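You operate a simulated robot arm through the tools that you are given. There is no shell and no other tool. Be economical: measure what you need, move in short steps, check, and stop when the job is done.

Carry out the task below with a simulated robot arm. There is one attempt and no reset: what you move stays moved.

JOB
Press the creases out of the red napkin.
Fine: wind the press back up and pull the tray out with the napkin on it; leave the other napkin alone.
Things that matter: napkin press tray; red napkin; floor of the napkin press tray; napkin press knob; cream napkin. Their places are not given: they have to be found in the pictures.

Only the result counts: the job must be done as asked and must still hold three seconds after the hand-in. Knocking over, shifting, dropping, spilling or breaking anything else fails it.

ROBOT AND FRAMES
A 6-joint arm with a two-finger parallel gripper, fixed in place. Base frame: the origin is at the foot of the arm, x ahead of it, y to its left, z up; the work surface is at about z = 0.704. Lengths are in m, angles in rad, forces in N, time in s.
With the tool pointing down near the work surface it reaches from about 0.22 to 0.62 m from the base axis. Its first joint turns from -1.152 to 1.152 rad. Payload 2.7 kg.
The TCP is the grasp point between the finger pads, 0.023 m short of the fingertips. In the tool frame z runs along the fingers and y along their closing line. Largest opening 0.094 m; finger width 0.038, thickness 0.01; the body of the gripper, 0.054 by 0.096 m, starts 0.039 m behind the TCP.
Orientation is that of the tool frame in the base frame, as a unit quaternion [x, y, z, w]. With the fingers straight down and closing along the base's y, the tool's x points along the base's -x, its y along +y and its z along -z.

CONTROLS
- The arm moves only by the tool servo_tool. Its arguments are lists of equal length, an entry for each row: "fingers": the closure, from 0 (fully open) to 1 (shut); "dp": the shift along the base's x, y, z in m, a list of three; "rotation": the turn, a rotation vector about the base's x, y, z in rad, a list of three. In form: {"fingers": [fingers, ...], "dp": [[tx, ty, tz], ...], "rotation": [[rx, ry, rz], ...]}. A call has 1 to 20 rows; each row shifts and turns the commanded pose from where the row before left it. A row lasts 0.2 s, in which the tool goes at most 0.05 m and 0.15 rad; a call with a longer step from one row to the next is refused whole, and so is a gripper value outside its range. Where a pose cannot be reached the arm comes as near as it can. A force on the tool above 40 N (or 10 N above the force at the start of the call, whichever is more), or a blocked arm, ends the call early, and 0.2 s more pass. The fingers move at their own pace (about 0.045 m/s each) and stop on an object; they squeeze with about 31 N. The grip force told is the motor's: it shows also when the fingers shut on nothing. Time passes only in rows, and 0.2 s behind the last, so rows that do not move let the fingers close. It gives the time, the measured TCP pose, the force on the tool (base axes), the opening and the grip force at its end, in the units of the frame above (readings bear some noise), and new pictures: "show" is both (left out), scene, wrist or none.
- Cameras (640 x 400 px; columns grow to the right, rows downward): "scene" is fixed at [0.061, -0.4207, 1.4118]; the picture's right is [0.88, -0.48, 0.00], its down [-0.24, -0.45, -0.86] and it looks along [0.41, 0.76, -0.51] (base axes); focal length 324 px, centre (320, 200). "wrist" rides on the gripper at [-0.039, 0, -0.044] in the tool frame; the picture's right is [0.00, -1.00, 0.00], its down [0.97, 0.00, -0.24] and it looks along [0.24, 0.00, 0.97] (tool axes); focal length 218 px, centre (320, 200).
- pixel_to_xyz(camera, pixels): for up to 12 pixels [column, row] of the newest picture of that camera ("zoom" is the newest enlarged one), the place [x, y, z] in the base frame of the surface seen there, good to about 0.002 m. No time passes.
- enlarge(camera, box): a new picture of the part [left, top, right, bottom] of that camera's present view, enlarged. No time passes.
- job_done(): hands the job in; it is judged then, once.

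Work in short steps. Measure before you move; look again where a grasp or a placing could have gone wrong, and mend it. You have 80 turns and 120 pictures in all, those below and enlarged ones among them. Open the gripper and draw the arm clear of the work before you hand the job in, unless the task says otherwise; then end with one line.

The tools are called after ">>>" as a command line: name --argument value ..., lists and objects as JSON in quotes. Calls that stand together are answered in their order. servo_tool: Moves the arm, as the interface text tells. Its arguments: {"type":"object","properties":{"fingers":{"type":"array"},"dp":{"type":"array"},"rotation":{"type":"array"},"show":{"type":"string","enum":["both","scene","wrist","none"]}},"required":["fingers","dp","rotation"]} The other tools are called the same way: pixel_to_xyz (camera, pixels) gives the place of the surface under pixels of a picture; enlarge (camera, box) takes an enlarged picture of a part of a camera's view; job_done () hands the job in.

At the start:

```text
clock: 0.0
ee_pos: [0.3901, 0.0889, 1.1705]
tcp_rot: [0.001, 1.0, -0.001, 0.0]
wrist_force: [-0.9, 0.6, 0.3]
width: 0.0939
gripper_force: 0.0
```

scene: 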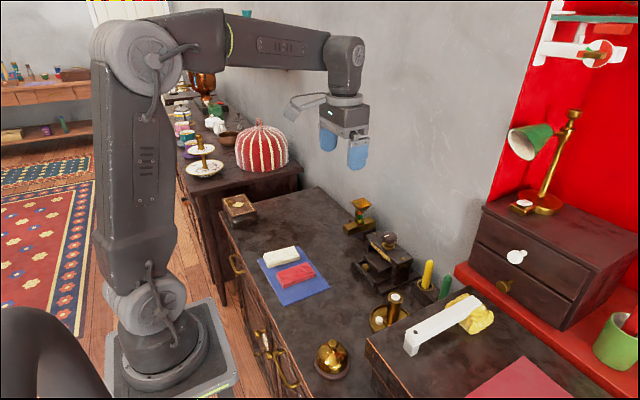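
wrist: 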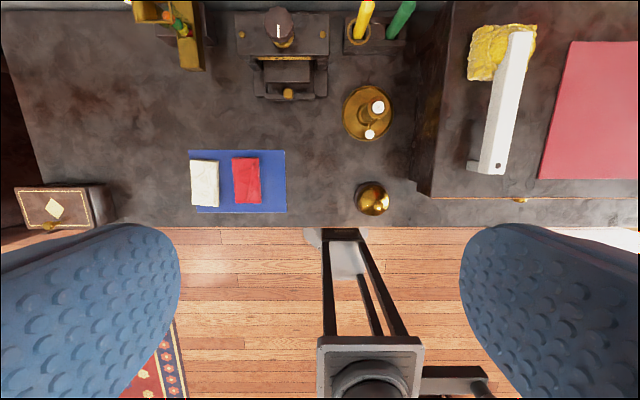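

The press appears around (385,262) in the scene and the red napkin at (296,274). I enlarge both views to see details.

>>> enlarge --camera "scene" --box '[240, 190, 460, 330]'

>>> enlarge --camera "wrist" --box '[170, 0, 410, 220]'

>>> pixel_to_xyz --camera "wrist" --pixels '[[233, 160], [258, 158], [237, 204], [260, 203], [247, 180], [204, 184], [288, 94], [288, 75], [281, 35], [281, 20], [240, 35], [322, 35]]'

```text
2.86 times, centred on (350, 260) of scene
```

zoom: 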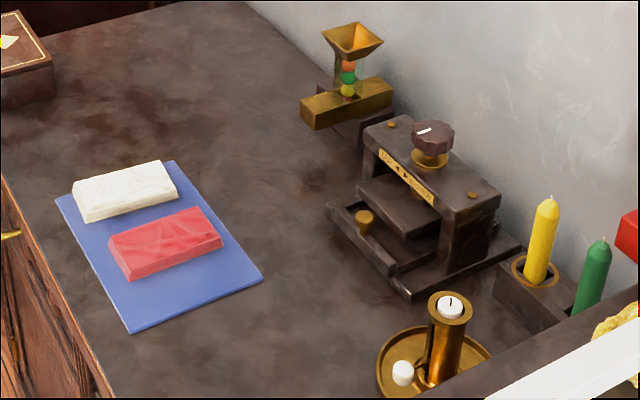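

```text
1.82 times, centred on (290, 110) of wrist
```

zoom: 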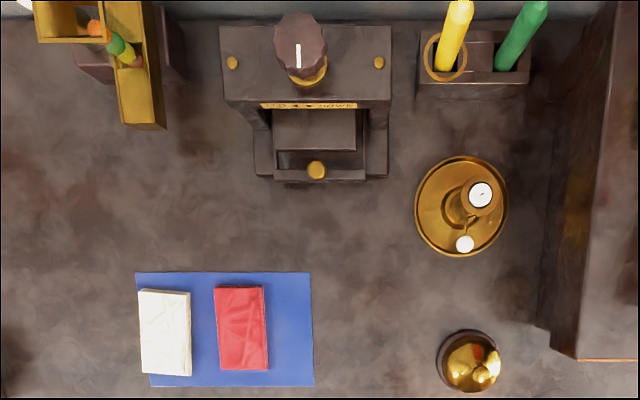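

```text
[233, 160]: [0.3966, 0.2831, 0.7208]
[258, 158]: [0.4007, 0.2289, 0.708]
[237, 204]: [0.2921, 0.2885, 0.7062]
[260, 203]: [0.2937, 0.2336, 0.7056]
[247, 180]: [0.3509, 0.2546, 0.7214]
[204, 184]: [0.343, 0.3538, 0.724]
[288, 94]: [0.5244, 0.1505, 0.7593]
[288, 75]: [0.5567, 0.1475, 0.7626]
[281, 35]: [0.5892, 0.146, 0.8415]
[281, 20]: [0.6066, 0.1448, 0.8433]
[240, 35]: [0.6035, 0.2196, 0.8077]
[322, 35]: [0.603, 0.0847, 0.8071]
```

I move closer to the press for a better view of the tray, its handle and the label.

>>> servo_tool --fingers '[0, 0, 0, 0, 0, 0]' --dp '[[0, 0.015, -0.04], [0, 0.015, -0.04], [0, 0.015, -0.04], [0, 0.015, -0.04], [0, 0, -0.02], [0, 0, 0]]' --rotation '[[0, 0, 0], [0, 0, 0], [0, 0, 0], [0, 0, 0], [0, 0, 0], [0, 0, 0]]' --show "wrist"

>>> enlarge --camera "scene" --box '[330, 215, 440, 305]'

```text
clock: 1.4
ee_pos: [0.3899, 0.1499, 0.9894]
tcp_rot: [0.0, 1.0, 0.0, 0.0]
wrist_force: [-0.4, 0.8, 0.1]
width: 0.0938
gripper_force: 0.1
```

wrist: 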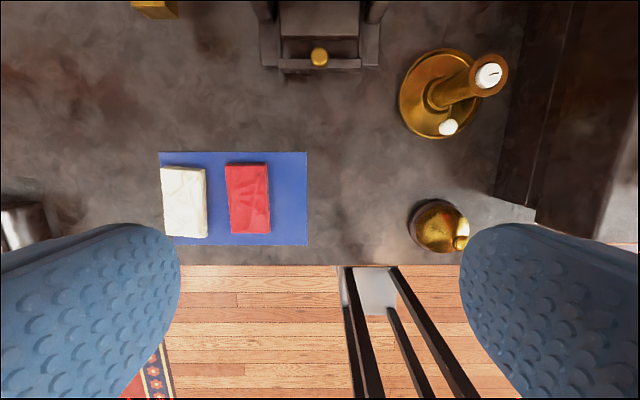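

```text
4.44 times, centred on (385, 260) of scene
```

zoom: 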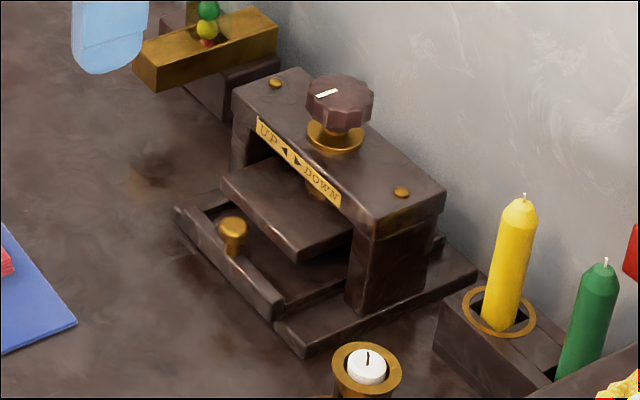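

The plate is up and the tray is in with a brass handle at zoom (232,228). I measure the press parts, and napkin details in the wrist picture.

>>> pixel_to_xyz --camera "zoom" --pixels '[[232, 222], [232, 245], [182, 212], [270, 305], [280, 275], [228, 185], [300, 250], [330, 87], [345, 120], [290, 345], [370, 225], [285, 150]]'

>>> pixel_to_xyz --camera "wrist" --pixels '[[227, 168], [266, 165], [231, 232], [269, 231], [248, 198], [206, 200], [202, 172], [319, 57], [280, 62], [358, 61], [318, 40], [318, 12]]'

>>> enlarge --camera "wrist" --box '[240, 0, 400, 100]'

```text
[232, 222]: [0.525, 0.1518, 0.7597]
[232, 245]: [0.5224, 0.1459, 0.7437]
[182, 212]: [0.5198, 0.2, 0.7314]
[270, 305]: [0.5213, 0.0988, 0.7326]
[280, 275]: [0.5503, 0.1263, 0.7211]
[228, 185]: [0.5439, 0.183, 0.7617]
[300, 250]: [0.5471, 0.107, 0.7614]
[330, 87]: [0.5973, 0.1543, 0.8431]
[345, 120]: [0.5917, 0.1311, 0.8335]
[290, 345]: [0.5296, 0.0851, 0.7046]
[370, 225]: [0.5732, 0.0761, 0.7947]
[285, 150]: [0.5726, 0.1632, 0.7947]
```

```text
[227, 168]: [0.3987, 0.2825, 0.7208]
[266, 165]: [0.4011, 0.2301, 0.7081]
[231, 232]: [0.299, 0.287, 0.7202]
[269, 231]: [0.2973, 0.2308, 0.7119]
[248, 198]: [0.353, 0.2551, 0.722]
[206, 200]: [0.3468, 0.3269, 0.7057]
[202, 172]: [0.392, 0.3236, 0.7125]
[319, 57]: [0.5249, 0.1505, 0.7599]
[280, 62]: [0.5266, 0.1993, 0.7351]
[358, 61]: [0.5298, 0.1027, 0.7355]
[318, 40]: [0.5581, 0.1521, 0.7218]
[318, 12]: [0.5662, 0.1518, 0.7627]
```

```text
4.00 times, centred on (320, 50) of wrist
```

zoom: 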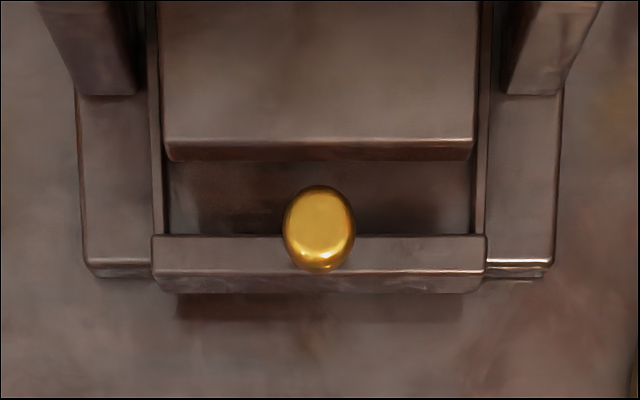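

I go above the tray handle at (0.525, 0.151, 0.76), slightly nearer the robot to keep the fingers clear of the plate (front at x≈0.545).

>>> servo_tool --fingers '[0.4, 0.5, 0.5, 0.5, 0.5, 0.5]' --dp '[[0.04, 0, -0.02], [0.04, 0, -0.03], [0.04, 0, -0.03], [0.009, 0.001, -0.04], [0, 0, -0.04], [0, 0, 0]]' --rotation '[[0, 0, 0], [0, 0, 0], [0, 0, 0], [0, 0, 0], [0, 0, 0], [0, 0, 0]]'

```text
clock: 2.8
ee_pos: [0.5182, 0.1479, 0.8307]
tcp_rot: [0.001, 1.0, 0.0, 0.001]
wrist_force: [0.5, 1.1, -0.1]
width: 0.047
gripper_force: 0.2
```

scene: 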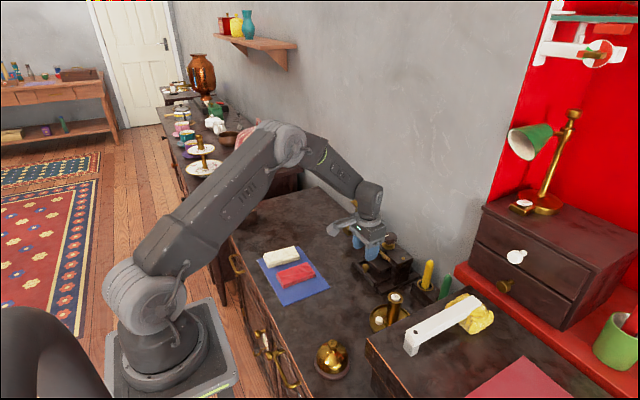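
wrist: 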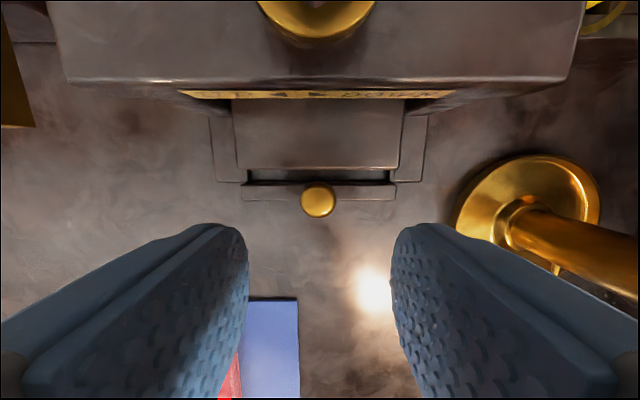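

Handle is centred between the fingers laterally. I lower slowly to z≈0.762 and close.

>>> servo_tool --fingers '[0.5, 0.5, 0.5, 0.5, 1, 1, 1, 1]' --dp '[[0, 0.003, -0.02], [0, 0, -0.02], [0, 0, -0.018], [0, 0, -0.012], [0, 0, 0], [0, 0, 0], [0, 0, 0], [0, 0, 0]]' --rotation '[[0, 0, 0], [0, 0, 0], [0, 0, 0], [0, 0, 0], [0, 0, 0], [0, 0, 0], [0, 0, 0], [0, 0, 0]]'

```text
clock: 4.6
ee_pos: [0.5186, 0.1502, 0.7586]
tcp_rot: [0.003, 1.0, -0.001, -0.001]
wrist_force: [-0.2, -21.3, 0.8]
width: 0.0206
gripper_force: 44.7
```

scene: 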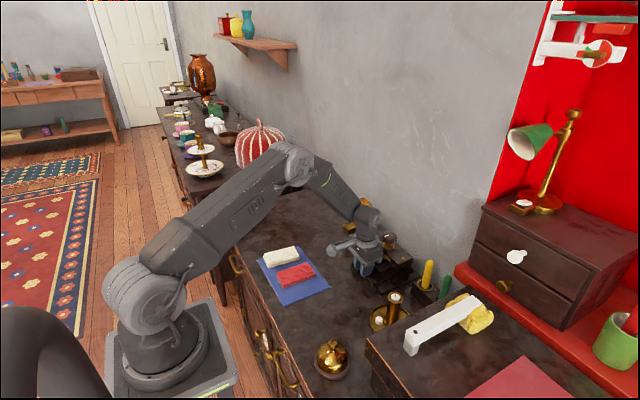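
wrist: 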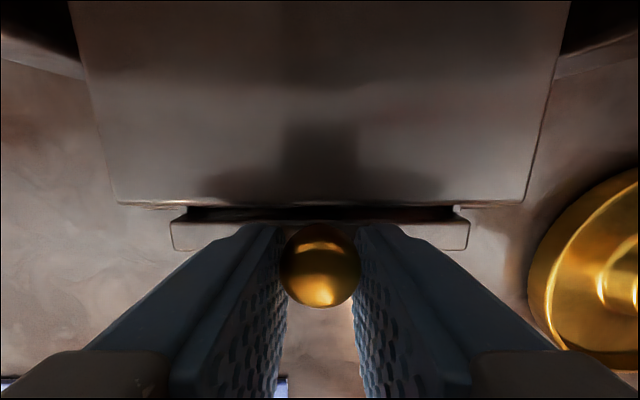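

Handle gripped (width 0.021). A small shift -y relieves side force, then I pull toward the robot, checking.

>>> servo_tool --fingers '[1, 1, 1, 1, 1, 1]' --dp '[[0, -0.001, 0], [-0.01, 0, 0], [-0.015, 0, 0], [-0.015, 0, 0], [-0.015, 0, 0], [0, 0, 0]]' --rotation '[[0, 0, 0], [0, 0, 0], [0, 0, 0], [0, 0, 0], [0, 0, 0], [0, 0, 0]]'

```text
clock: 6.0
ee_pos: [0.4614, 0.1506, 0.7596]
tcp_rot: [0.002, 1.0, -0.001, -0.001]
wrist_force: [0.6, -23.6, -16.9]
width: 0.0201
gripper_force: 44.7
```

scene: 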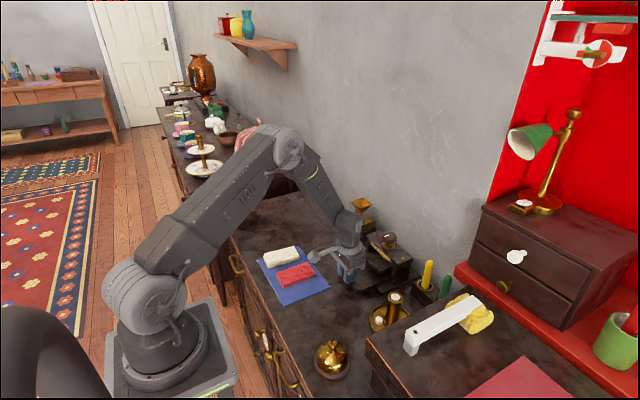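
wrist: 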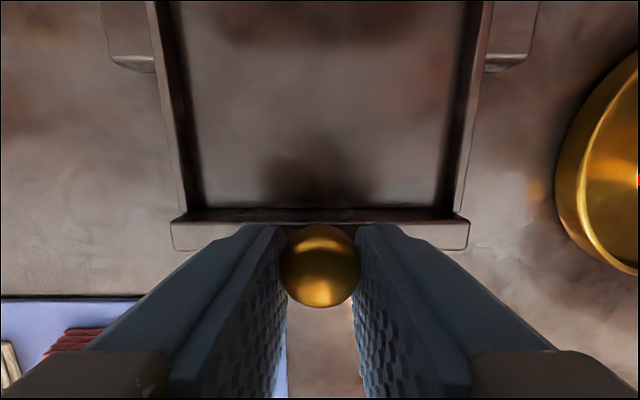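

The tray slides. I pull further.

>>> servo_tool --fingers '[1, 1, 1, 1, 1]' --dp '[[-0.015, 0, 0], [-0.015, 0, 0], [-0.015, 0, 0], [-0.01, 0, 0], [0, 0, 0]]' --rotation '[[0, 0, 0], [0, 0, 0], [0, 0, 0], [0, 0, 0], [0, 0, 0]]'

```text
clock: 7.2
ee_pos: [0.4084, 0.1494, 0.7592]
tcp_rot: [0.0, 1.0, 0.0, -0.001]
wrist_force: [-0.3, -14.3, -17.1]
width: 0.0204
gripper_force: 45.2
```

scene: 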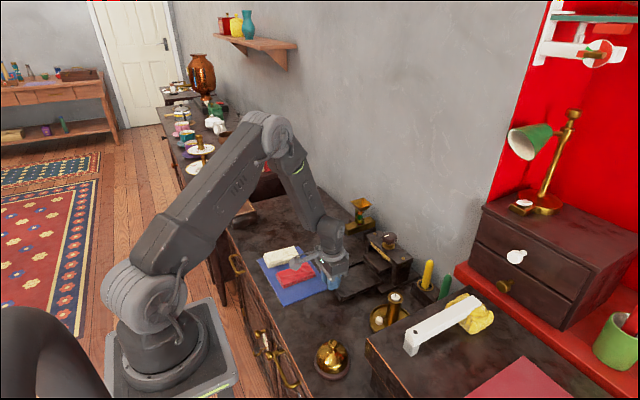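
wrist: 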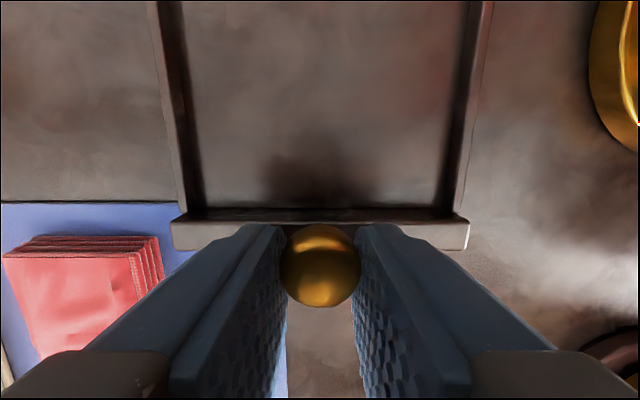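

Pulled 0.11 m. I release, rise straight up and look at the tray's inside.

>>> servo_tool --fingers '[0.5, 0.5, 0.5, 0.4, 0.3, 0.3, 0.3]' --dp '[[0, 0, 0], [0, 0, 0], [0, 0, 0.02], [0, 0, 0.05], [0, 0, 0.05], [0, 0, 0.05], [0, 0, 0.02]]' --rotation '[[0, 0, 0], [0, 0, 0], [0, 0, 0], [0, 0, 0], [0, 0, 0], [0, 0, 0], [0, 0, 0]]'

>>> enlarge --camera "scene" --box '[250, 215, 440, 335]'

```text
clock: 8.8
ee_pos: [0.4102, 0.1505, 0.9492]
tcp_rot: [0.0, 1.0, -0.001, -0.001]
wrist_force: [0.8, 0.2, 0.2]
width: 0.0657
gripper_force: 0.0
```

scene: 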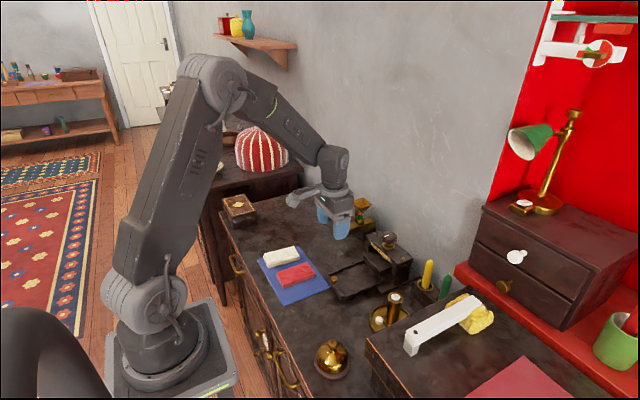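
wrist: 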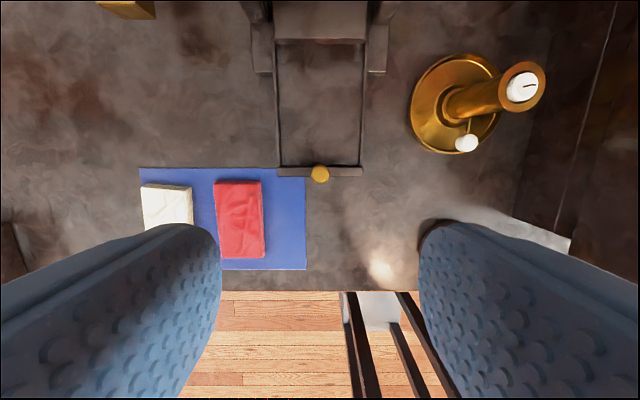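

```text
3.33 times, centred on (345, 275) of scene
```

zoom: 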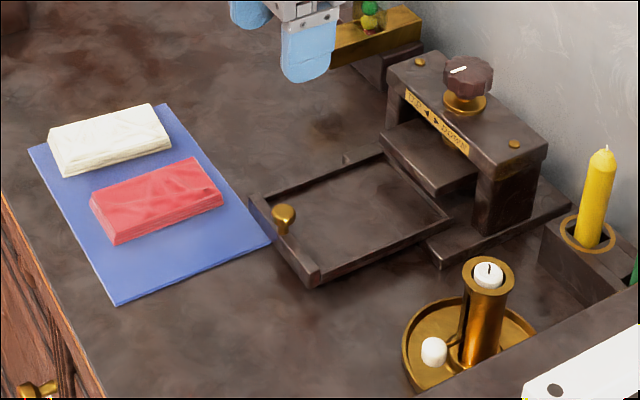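

Rear wall of the tray appears around zoom (440,215) by the plate. I measure tray interior limits and plate thickness.

>>> pixel_to_xyz --camera "zoom" --pixels '[[449, 213], [435, 225], [380, 158], [255, 205], [300, 262], [320, 258], [265, 195], [355, 210], [410, 205], [110, 193], [155, 200], [205, 190]]'

>>> pixel_to_xyz --camera "wrist" --pixels '[[282, 160], [358, 160], [320, 160], [282, 60], [358, 60], [320, 45], [218, 184], [261, 183], [222, 255], [264, 253], [320, 174], [192, 195]]'

>>> enlarge --camera "wrist" --box '[240, 0, 400, 100]'

```text
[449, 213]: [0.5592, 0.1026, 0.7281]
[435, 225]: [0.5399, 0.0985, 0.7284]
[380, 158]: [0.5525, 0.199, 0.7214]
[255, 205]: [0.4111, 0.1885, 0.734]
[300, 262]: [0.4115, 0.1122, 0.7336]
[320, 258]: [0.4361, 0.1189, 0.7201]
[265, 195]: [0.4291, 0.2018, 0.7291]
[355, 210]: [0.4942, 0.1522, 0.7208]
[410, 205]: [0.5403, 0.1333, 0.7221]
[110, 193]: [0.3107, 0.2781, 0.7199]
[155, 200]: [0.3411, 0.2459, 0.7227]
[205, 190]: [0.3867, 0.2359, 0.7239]
```

```text
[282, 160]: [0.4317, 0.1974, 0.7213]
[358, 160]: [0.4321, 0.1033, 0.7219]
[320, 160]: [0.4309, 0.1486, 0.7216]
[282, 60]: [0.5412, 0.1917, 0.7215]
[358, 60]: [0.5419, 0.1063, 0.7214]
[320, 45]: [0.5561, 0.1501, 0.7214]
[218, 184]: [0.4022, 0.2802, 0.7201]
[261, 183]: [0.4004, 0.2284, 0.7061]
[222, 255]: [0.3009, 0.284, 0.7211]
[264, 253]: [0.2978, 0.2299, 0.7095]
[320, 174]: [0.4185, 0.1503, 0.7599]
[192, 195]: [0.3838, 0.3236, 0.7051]
```

```text
4.00 times, centred on (320, 50) of wrist
```

zoom: 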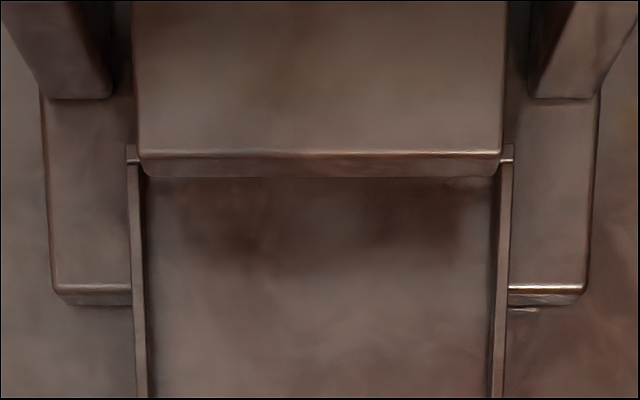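

Tray interior ≈ x 0.43–0.56, y 0.105–0.196, floor z 0.7215. Red napkin ≈ centred (0.350, 0.2565), 0.10×0.055, top 0.722. I move above it and check.

>>> servo_tool --fingers '[0.2, 0.2, 0.2, 0.2, 0.2, 0.2]' --dp '[[-0.02, 0.035, -0.01], [-0.02, 0.035, -0.03], [-0.02, 0.036, -0.03], [0, 0, -0.04], [0, 0, -0.04], [0, 0, 0]]' --rotation '[[0, 0, -0.03], [0, 0, 0], [0, 0, 0], [0, 0, 0], [0, 0, 0], [0, 0, 0]]'

>>> enlarge --camera "scene" --box '[250, 215, 440, 335]'

```text
refused: row 2 steps farther than a row can; nothing moved
```

```text
3.33 times, centred on (345, 275) of scene
```

zoom: 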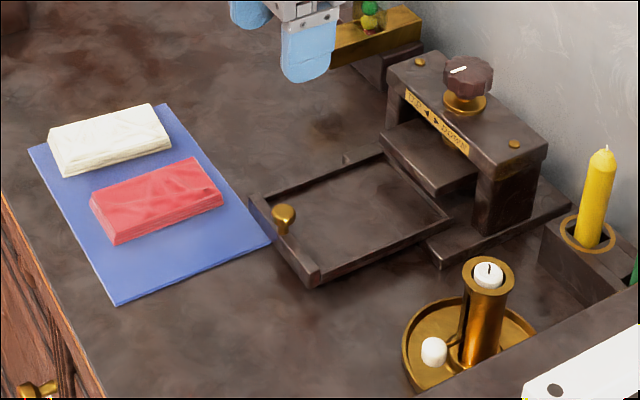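

The step was too long and refused; I resend with shorter rows.

>>> servo_tool --fingers '[0.2, 0.2, 0.2, 0.2, 0.2, 0.2]' --dp '[[-0.02, 0.035, -0.01], [-0.02, 0.035, -0.02], [-0.02, 0.036, -0.02], [0, 0, -0.045], [0, 0, -0.045], [0, 0, 0]]' --rotation '[[0, 0, -0.03], [0, 0, 0], [0, 0, 0], [0, 0, 0], [0, 0, 0], [0, 0, 0]]'

>>> enlarge --camera "scene" --box '[230, 215, 390, 315]'

```text
clock: 10.2
ee_pos: [0.3467, 0.2569, 0.8109]
tcp_rot: [0.015, 1.0, 0.0, 0.001]
wrist_force: [-0.1, -1.0, -0.5]
width: 0.0753
gripper_force: 0.0
```

scene: 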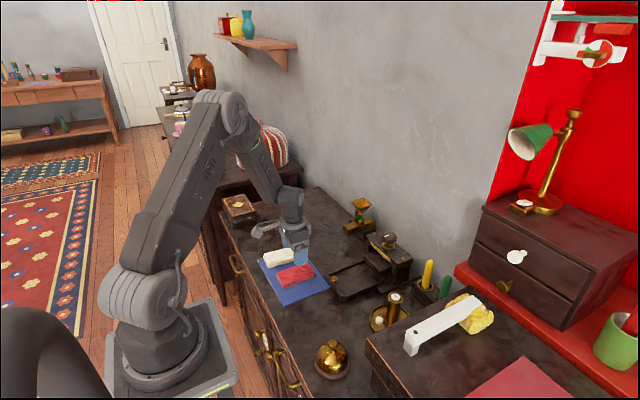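
wrist: 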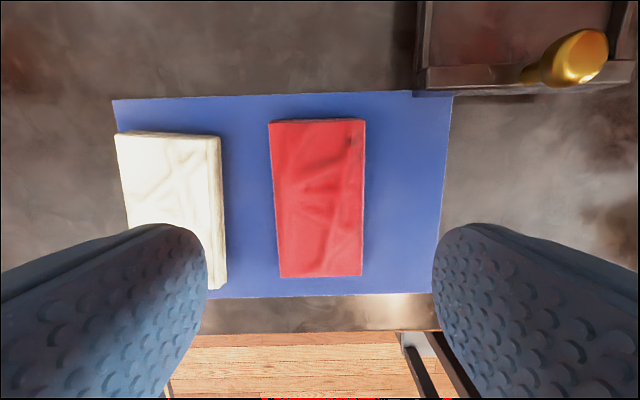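

```text
4.00 times, centred on (310, 265) of scene
```

zoom: 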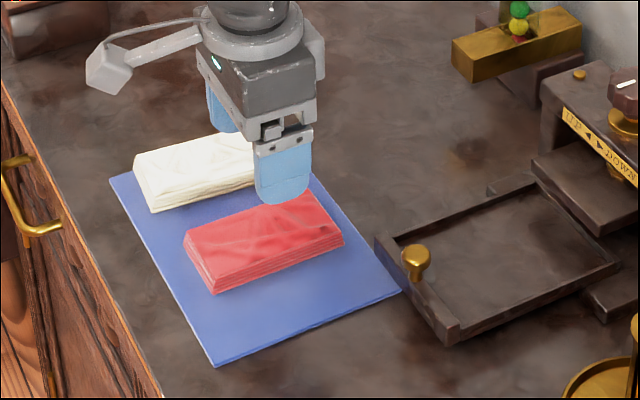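

I measure napkin edges and the gap to the cream one from this close view.

>>> pixel_to_xyz --camera "wrist" --pixels '[[272, 127], [352, 124], [362, 124], [281, 270], [360, 270], [226, 200], [220, 145], [224, 280], [277, 200], [362, 200], [318, 200]]'

```text
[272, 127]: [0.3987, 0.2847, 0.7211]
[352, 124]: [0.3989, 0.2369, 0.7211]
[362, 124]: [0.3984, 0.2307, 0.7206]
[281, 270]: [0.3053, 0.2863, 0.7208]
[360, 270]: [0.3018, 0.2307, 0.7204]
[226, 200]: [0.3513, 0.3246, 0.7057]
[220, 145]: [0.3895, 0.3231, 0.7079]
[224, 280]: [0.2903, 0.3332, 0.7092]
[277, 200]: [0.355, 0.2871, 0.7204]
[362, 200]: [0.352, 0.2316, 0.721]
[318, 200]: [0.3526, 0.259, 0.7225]
```

Napkin centre ≈ (0.351, 0.2585), 0.055 wide; gap to the cream one is ample. I descend to z≈0.731 and close.

>>> servo_tool --fingers '[0.2, 0.2, 0.2, 0.2, 0.7, 1, 1, 1, 1]' --dp '[[0.003, 0.002, -0.03], [0, 0, -0.025], [0, 0, -0.015], [0, 0, -0.009], [0, 0, 0], [0, 0, 0], [0, 0, 0], [0, 0, 0], [0, 0, 0]]' --rotation '[[0, 0, 0.02], [0, 0, 0], [0, 0, 0], [0, 0, 0], [0, 0, 0], [0, 0, 0], [0, 0, 0], [0, 0, 0], [0, 0, 0]]'

```text
clock: 12.2
ee_pos: [0.352, 0.2594, 0.7317]
tcp_rot: [0.005, 1.0, 0.0, 0.0]
wrist_force: [0.5, 0.6, 0.7]
width: 0.0591
gripper_force: 31.1
```

scene: 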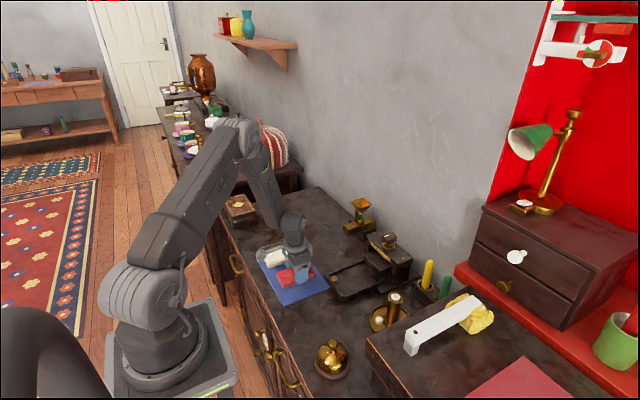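
wrist: 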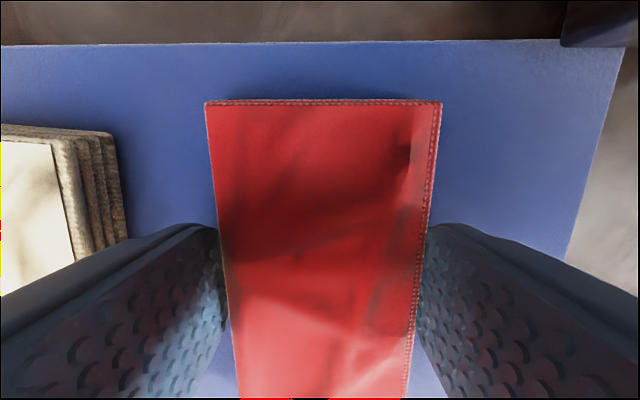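

Gripped at width 0.059. I lift straight up and move toward the tray centre (0.493, 0.150), staying high.

>>> servo_tool --fingers '[1, 1, 1, 1, 1, 1, 1, 1, 1]' --dp '[[0, 0, 0.015], [0, 0, 0.03], [0, 0, 0.04], [0.03, -0.025, 0.01], [0.03, -0.03, 0], [0.03, -0.03, 0], [0.03, -0.024, 0], [0.021, 0, 0], [0, 0, 0]]' --rotation '[[0, 0, 0], [0, 0, 0], [0, 0, 0], [0, 0, 0.01], [0, 0, 0], [0, 0, 0], [0, 0, 0], [0, 0, 0], [0, 0, 0]]'

>>> enlarge --camera "scene" --box '[270, 195, 450, 315]'

```text
clock: 14.2
ee_pos: [0.4941, 0.1498, 0.8258]
tcp_rot: [0.0, 1.0, 0.0, 0.001]
wrist_force: [-0.1, 0.6, -0.5]
width: 0.0589
gripper_force: 31.1
```

scene: 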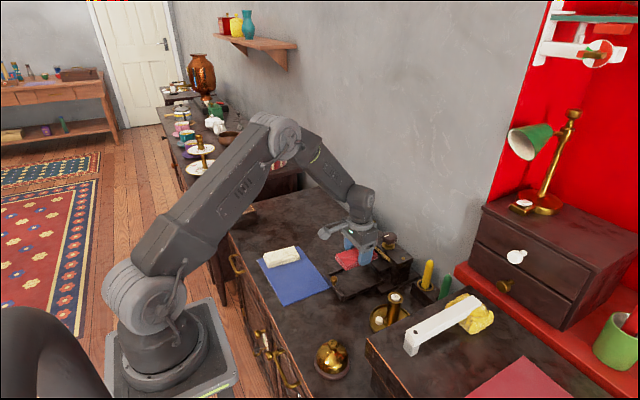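
wrist: 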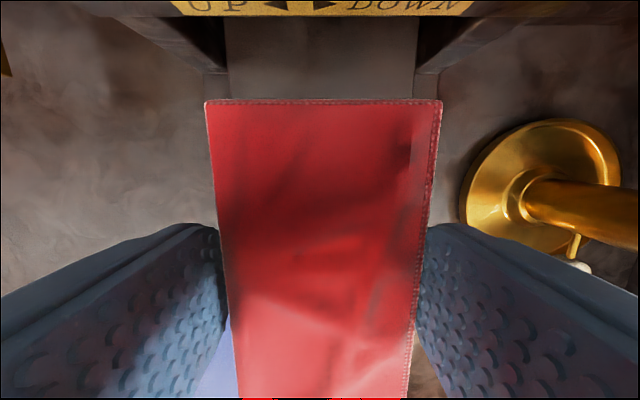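

```text
3.33 times, centred on (360, 255) of scene
```

zoom: 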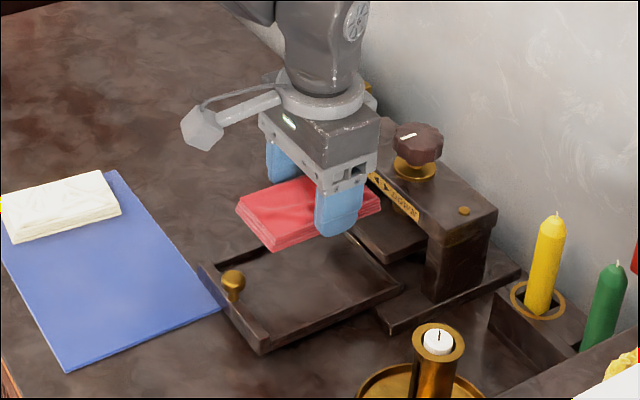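

I step back 8 mm to clear the plate's front edge, lower to just above the tray floor, then slide forward 10 mm under the plate edge.

>>> servo_tool --fingers '[1, 1, 1, 1, 1, 1, 1, 1]' --dp '[[-0.009, 0.001, 0], [0, 0, -0.03], [0, 0, -0.025], [0, 0, -0.015], [0, 0, -0.005], [0.005, 0, 0], [0.006, 0, 0], [0, 0, 0]]' --rotation '[[0, 0, 0], [0, 0, 0], [0, 0, 0], [0, 0, 0], [0, 0, 0], [0, 0, 0], [0, 0, 0], [0, 0, 0]]'

>>> enlarge --camera "scene" --box '[290, 215, 440, 315]'

```text
clock: 15.2
ee_pos: [0.4876, 0.1525, 0.7718]
tcp_rot: [-0.002, 1.0, 0.001, 0.006]
wrist_force: [-0.1, -1.4, 5.6]
width: 0.0587
gripper_force: 30.9
stopped in row 4: the force on the tool passed its limit (the readings are from after the stop); the commanded pose is now the measured one
```

scene: 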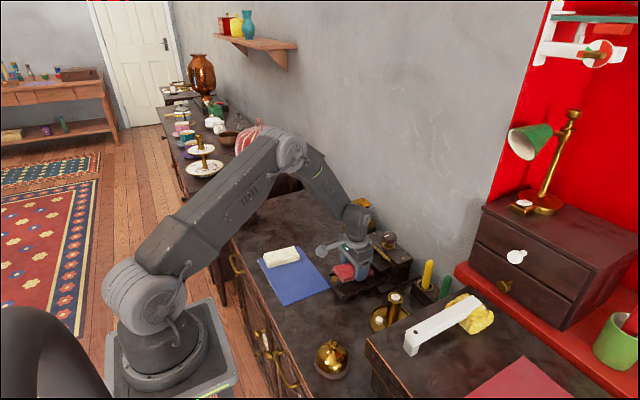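
wrist: 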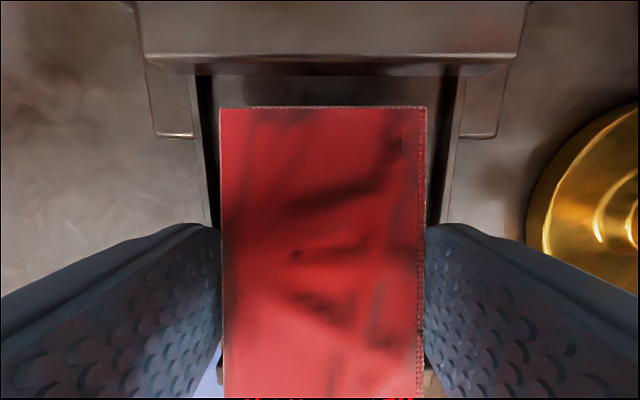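

```text
4.00 times, centred on (365, 265) of scene
```

zoom: 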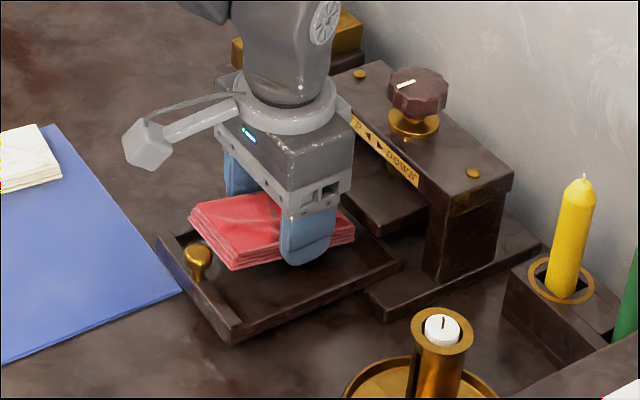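

Contact occurred; I measure the napkin's ends against plate and handle.

>>> pixel_to_xyz --camera "wrist" --pixels '[[225, 112], [420, 112], [320, 112], [320, 380], [320, 90], [320, 72], [230, 380], [410, 380]]'

>>> pixel_to_xyz --camera "zoom" --pixels '[[193, 210], [232, 262], [198, 250], [350, 240], [345, 215], [352, 225]]'

```text
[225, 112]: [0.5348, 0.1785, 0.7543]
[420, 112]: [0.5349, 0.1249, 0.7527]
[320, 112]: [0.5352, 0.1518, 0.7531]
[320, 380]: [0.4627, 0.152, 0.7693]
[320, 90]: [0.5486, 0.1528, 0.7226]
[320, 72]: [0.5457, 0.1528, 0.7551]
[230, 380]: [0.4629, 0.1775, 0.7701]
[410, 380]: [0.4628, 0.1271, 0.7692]
```

```text
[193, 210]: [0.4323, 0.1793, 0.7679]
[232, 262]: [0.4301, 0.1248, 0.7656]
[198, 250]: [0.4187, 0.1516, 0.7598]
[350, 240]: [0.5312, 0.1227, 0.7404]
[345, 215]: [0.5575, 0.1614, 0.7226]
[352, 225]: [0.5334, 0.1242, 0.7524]
```

The napkin's rear (x≈0.431) caught the handle head, pitching it slightly. I raise a little, shift forward 5 mm (front at 0.540, plate at 0.545), then lower.

>>> servo_tool --fingers '[1, 1, 1, 1, 1, 1]' --dp '[[0, 0, 0.004], [0.005, -0.001, 0], [0, 0, -0.006], [0, 0, -0.006], [0, 0, -0.004], [0, 0, 0]]' --rotation '[[0, 0, 0], [0, 0, 0], [0, 0, 0], [0, 0, 0], [0, 0, 0], [0, 0, 0]]'

>>> enlarge --camera "scene" --box '[290, 215, 440, 315]'

```text
clock: 16.6
ee_pos: [0.4914, 0.1507, 0.7577]
tcp_rot: [-0.001, 1.0, 0.001, 0.005]
wrist_force: [-0.1, -0.4, -1.5]
width: 0.0591
gripper_force: 31.1
```

scene: 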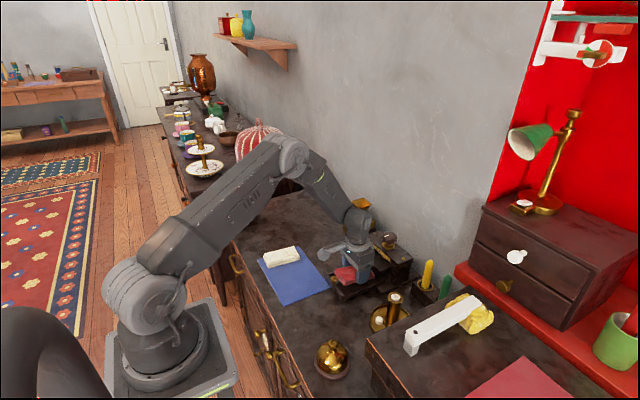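
wrist: 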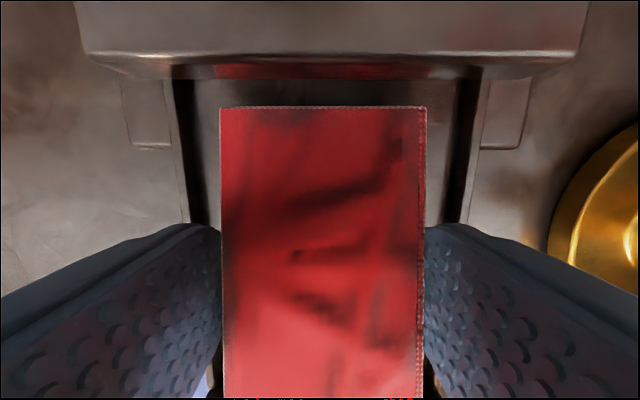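

```text
4.00 times, centred on (365, 265) of scene
```

zoom: 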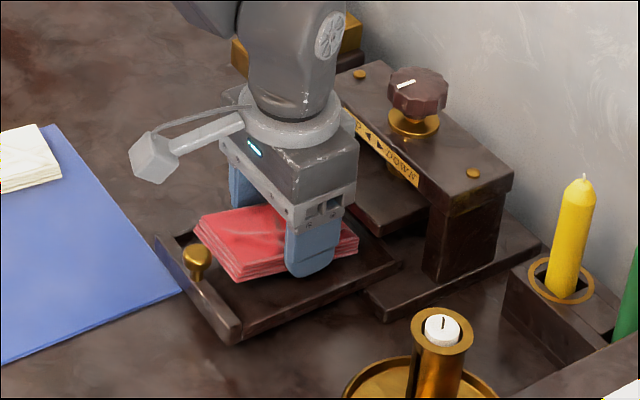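

Clear of the handle. I slide forward 7 mm under the plate edge, lower to contact, and release with a small opening.

>>> servo_tool --fingers '[1, 1, 1, 1, 0.27, 0.27, 0.27]' --dp '[[0.004, 0, 0], [0.003, 0, 0], [0, 0, -0.003], [0, 0, -0.002], [0, 0, 0], [0, 0, 0], [0, 0, 0]]' --rotation '[[0, 0, 0], [0, 0, 0], [0, 0, 0], [0, 0, 0], [0, 0, 0], [0, 0, 0], [0, 0, 0]]'

>>> enlarge --camera "scene" --box '[290, 215, 440, 315]'

```text
clock: 18.2
ee_pos: [0.4978, 0.1508, 0.7536]
tcp_rot: [-0.001, 1.0, 0.001, 0.005]
wrist_force: [-1.2, 1.0, 0.1]
width: 0.0687
gripper_force: 0.1
```

scene: 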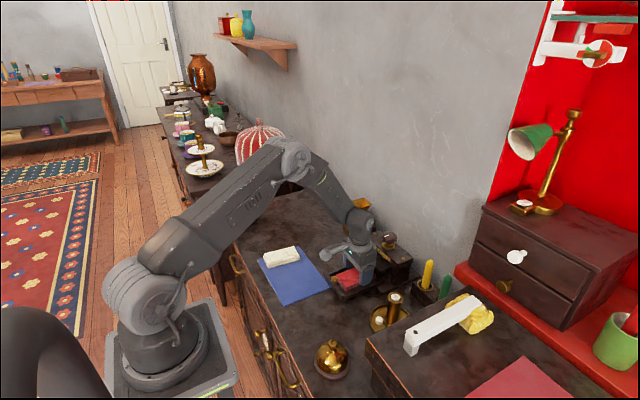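
wrist: 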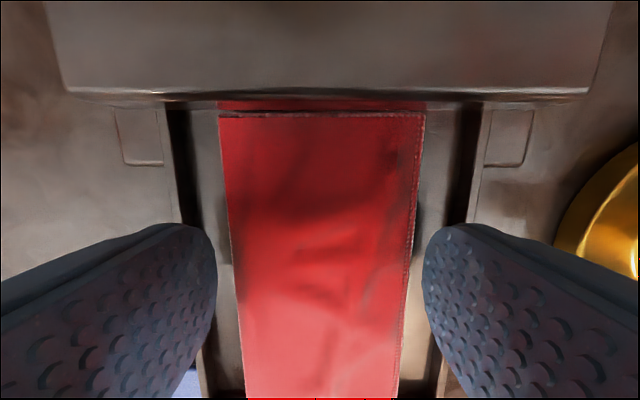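

```text
4.00 times, centred on (365, 265) of scene
```

zoom: 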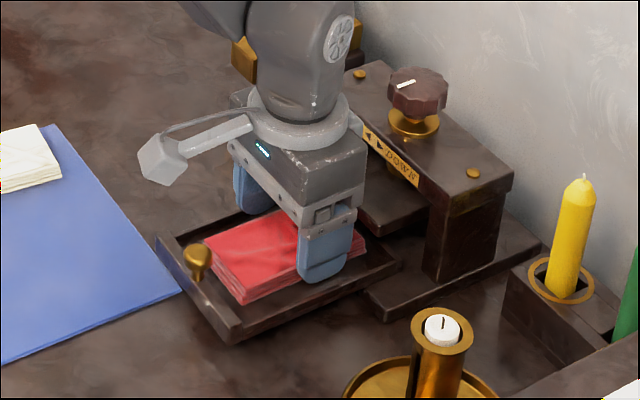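

Napkin lies flat. I lift away and move over the tray handle at (0.4185, 0.1505).

>>> servo_tool --fingers '[0.27, 0.27, 0.3, 0.5, 0.5, 0.5, 0.5]' --dp '[[0, 0, 0.025], [0, 0, 0.045], [-0.04, 0, 0.02], [-0.046, 0, 0], [0, 0, 0], [0, 0, 0], [0, 0, 0]]' --rotation '[[0, 0, 0], [0, 0, 0], [0, 0, 0], [0, 0, 0], [0, 0, 0], [0, 0, 0], [0, 0, 0]]'

>>> pixel_to_xyz --camera "wrist" --pixels '[[320, 200]]'

>>> enlarge --camera "scene" --box '[290, 215, 440, 315]'

```text
clock: 19.8
ee_pos: [0.4112, 0.1518, 0.8439]
tcp_rot: [-0.002, 1.0, 0.001, 0.006]
wrist_force: [0.2, -0.2, -0.1]
width: 0.0469
gripper_force: 0.0
```

scene: 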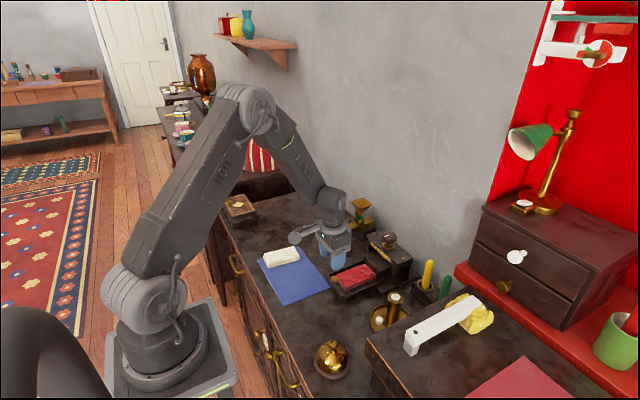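
wrist: 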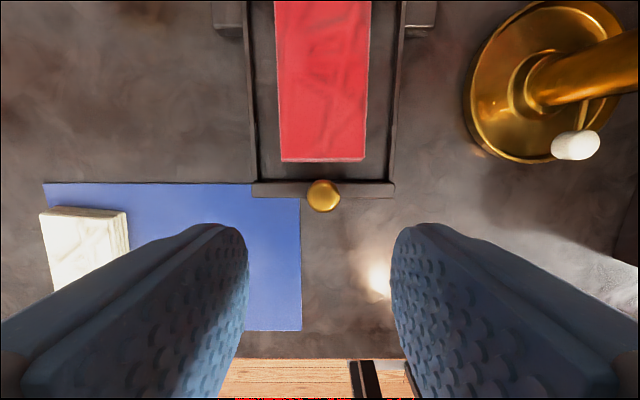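

```text
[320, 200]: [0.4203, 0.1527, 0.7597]
```

```text
4.00 times, centred on (365, 265) of scene
```

zoom: 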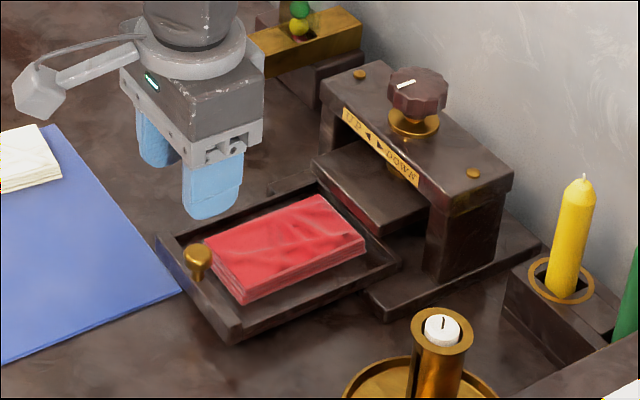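

Napkin sits well in the tray. I lower, grip the handle, and push the tray back in by 0.107 m.

>>> servo_tool --fingers '[0.5, 0.5, 0.5, 1, 1, 1, 1, 1, 1, 1, 1, 1, 1, 1, 1]' --dp '[[0, -0.001, -0.03], [0, 0, -0.03], [0, 0, -0.023], [0, 0, 0], [0, 0, 0], [0, 0, 0], [0, 0, 0], [0.01, 0, 0], [0.015, 0, 0], [0.015, 0, 0], [0.015, 0, 0], [0.015, 0, 0], [0.015, 0, 0], [0.015, 0, 0], [0.007, 0, 0]]' --rotation '[[0, 0, 0], [0, 0, 0], [0, 0, 0], [0, 0, 0], [0, 0, 0], [0, 0, 0], [0, 0, 0], [0, 0, 0], [0, 0, 0], [0, 0, 0], [0, 0, 0], [0, 0, 0], [0, 0, 0], [0, 0, 0], [0, 0, 0]]'

>>> enlarge --camera "scene" --box '[290, 215, 440, 315]'

```text
clock: 23.0
ee_pos: [0.5201, 0.1493, 0.7599]
tcp_rot: [-0.003, 1.0, 0.001, 0.005]
wrist_force: [-3.1, 8.2, -8.5]
width: 0.0203
gripper_force: 45.0
```

scene: 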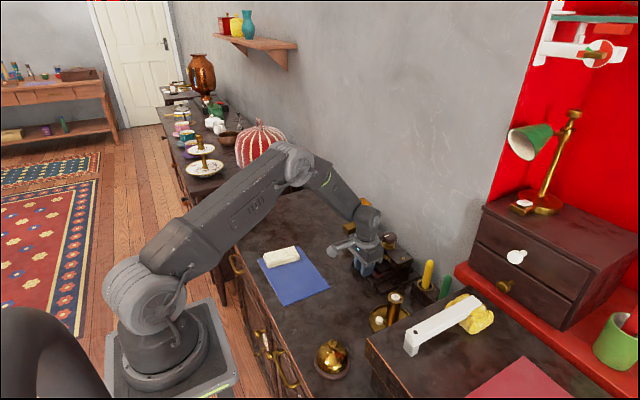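
wrist: 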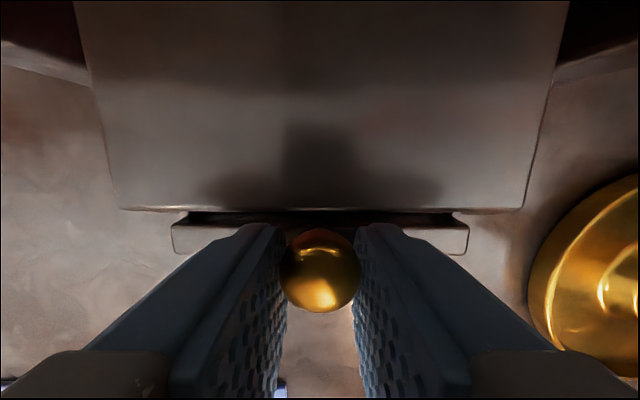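

```text
4.00 times, centred on (365, 265) of scene
```

zoom: 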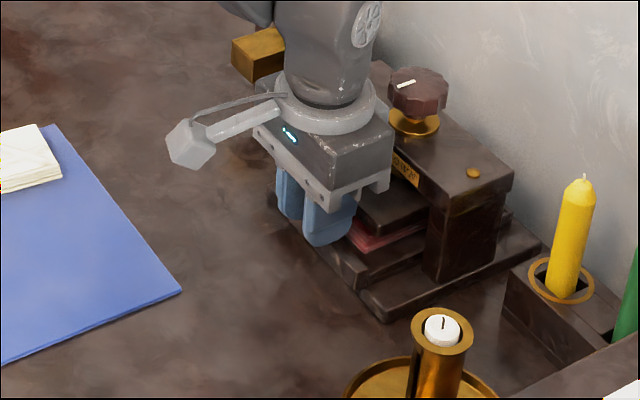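

Tray is back in. I release, rise, and look at the knob from above.

>>> servo_tool --fingers '[0.5, 0.5, 0.5, 0.5, 0.5, 0.2, 0.1, 0.1]' --dp '[[0, 0, 0], [0, 0, 0], [0, 0, 0.02], [0, 0, 0.045], [0, 0, 0.045], [0, 0, 0.045], [0, 0, 0.03], [0, 0, 0]]' --rotation '[[0, 0, 0], [0, 0, 0], [0, 0, 0], [0, 0, 0], [0, 0, 0], [0, 0, 0], [0, 0, 0], [0, 0, 0]]'

>>> enlarge --camera "wrist" --box '[220, 50, 420, 175]'

>>> enlarge --camera "scene" --box '[335, 215, 425, 275]'

```text
clock: 24.8
ee_pos: [0.5195, 0.1501, 0.9458]
tcp_rot: [-0.001, 1.0, 0.001, 0.005]
wrist_force: [-0.4, -0.8, -0.3]
width: 0.0844
gripper_force: 0.1
```

scene: 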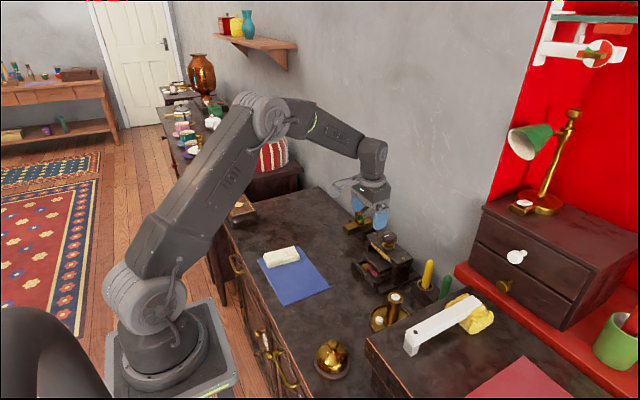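
wrist: 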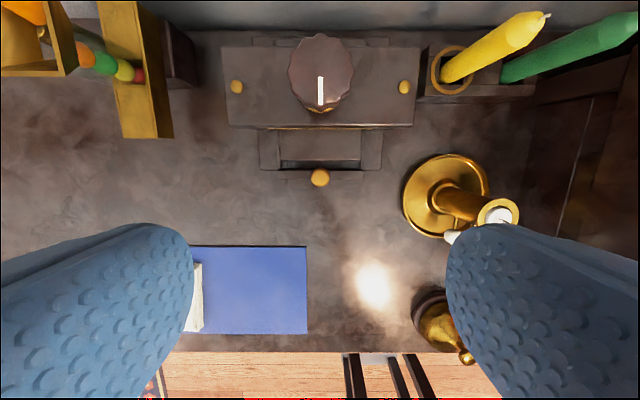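

```text
3.20 times, centred on (320, 112) of wrist
```

zoom: 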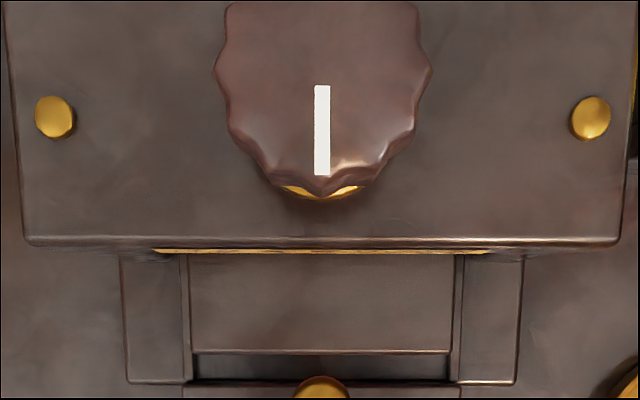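

```text
6.67 times, centred on (380, 245) of scene
```

zoom: 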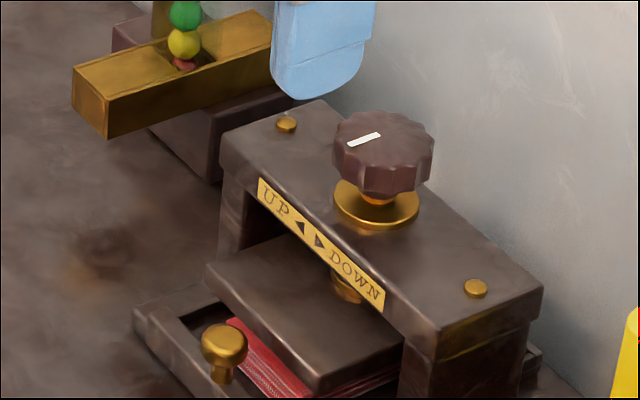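

I measure the knob: edges, pointer and height.

>>> pixel_to_xyz --camera "wrist" --pixels '[[320, 38], [320, 65], [320, 78], [320, 103], [291, 70], [351, 70], [295, 60], [346, 60], [236, 88], [404, 88], [320, 55]]'

>>> pixel_to_xyz --camera "zoom" --pixels '[[385, 185], [385, 155], [340, 140], [430, 140], [385, 115], [375, 222], [385, 130]]'

```text
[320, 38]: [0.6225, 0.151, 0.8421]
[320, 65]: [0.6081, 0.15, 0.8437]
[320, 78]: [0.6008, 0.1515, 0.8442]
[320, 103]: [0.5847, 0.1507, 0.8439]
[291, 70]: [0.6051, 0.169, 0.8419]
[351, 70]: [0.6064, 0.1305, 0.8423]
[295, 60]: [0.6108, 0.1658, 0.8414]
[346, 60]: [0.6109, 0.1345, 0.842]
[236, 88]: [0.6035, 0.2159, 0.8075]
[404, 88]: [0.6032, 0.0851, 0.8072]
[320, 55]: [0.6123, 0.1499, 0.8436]
```

```text
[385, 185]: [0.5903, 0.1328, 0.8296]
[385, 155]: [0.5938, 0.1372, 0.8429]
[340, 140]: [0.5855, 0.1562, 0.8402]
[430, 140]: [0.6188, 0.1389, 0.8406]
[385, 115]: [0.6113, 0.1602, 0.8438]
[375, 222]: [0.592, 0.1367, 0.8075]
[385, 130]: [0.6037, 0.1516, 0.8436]
```

Knob centre ≈ (0.6035, 0.1505), Ø0.04, z 0.826–0.844. I check the candle clearance and move above the knob with moderately open fingers.

>>> pixel_to_xyz --camera "wrist" --pixels '[[452, 75], [540, 18], [500, 45], [128, 60]]'

>>> servo_tool --fingers '[0.2, 0.25, 0.25, 0.25]' --dp '[[0.04, 0, -0.02], [0.035, 0, -0.02], [0.009, 0, -0.02], [0, 0, 0]]' --rotation '[[0, 0, 0], [0, 0, 0], [0, 0, 0], [0, 0, 0]]'

```text
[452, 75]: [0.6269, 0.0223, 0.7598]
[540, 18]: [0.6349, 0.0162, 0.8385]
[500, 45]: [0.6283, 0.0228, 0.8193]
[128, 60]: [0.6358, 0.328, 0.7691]
```

```text
clock: 25.8
ee_pos: [0.6032, 0.1482, 0.8858]
tcp_rot: [-0.001, 1.0, 0.002, 0.005]
wrist_force: [0.1, -0.3, -0.3]
width: 0.0706
gripper_force: 0.0
```

scene: 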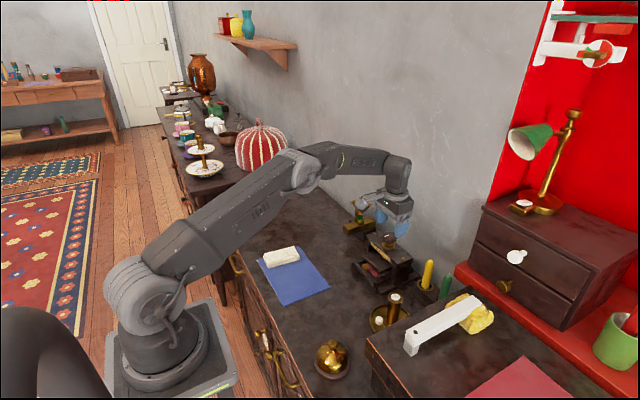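
wrist: 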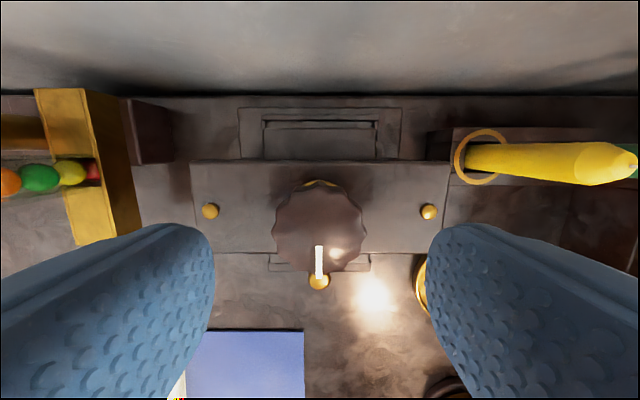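

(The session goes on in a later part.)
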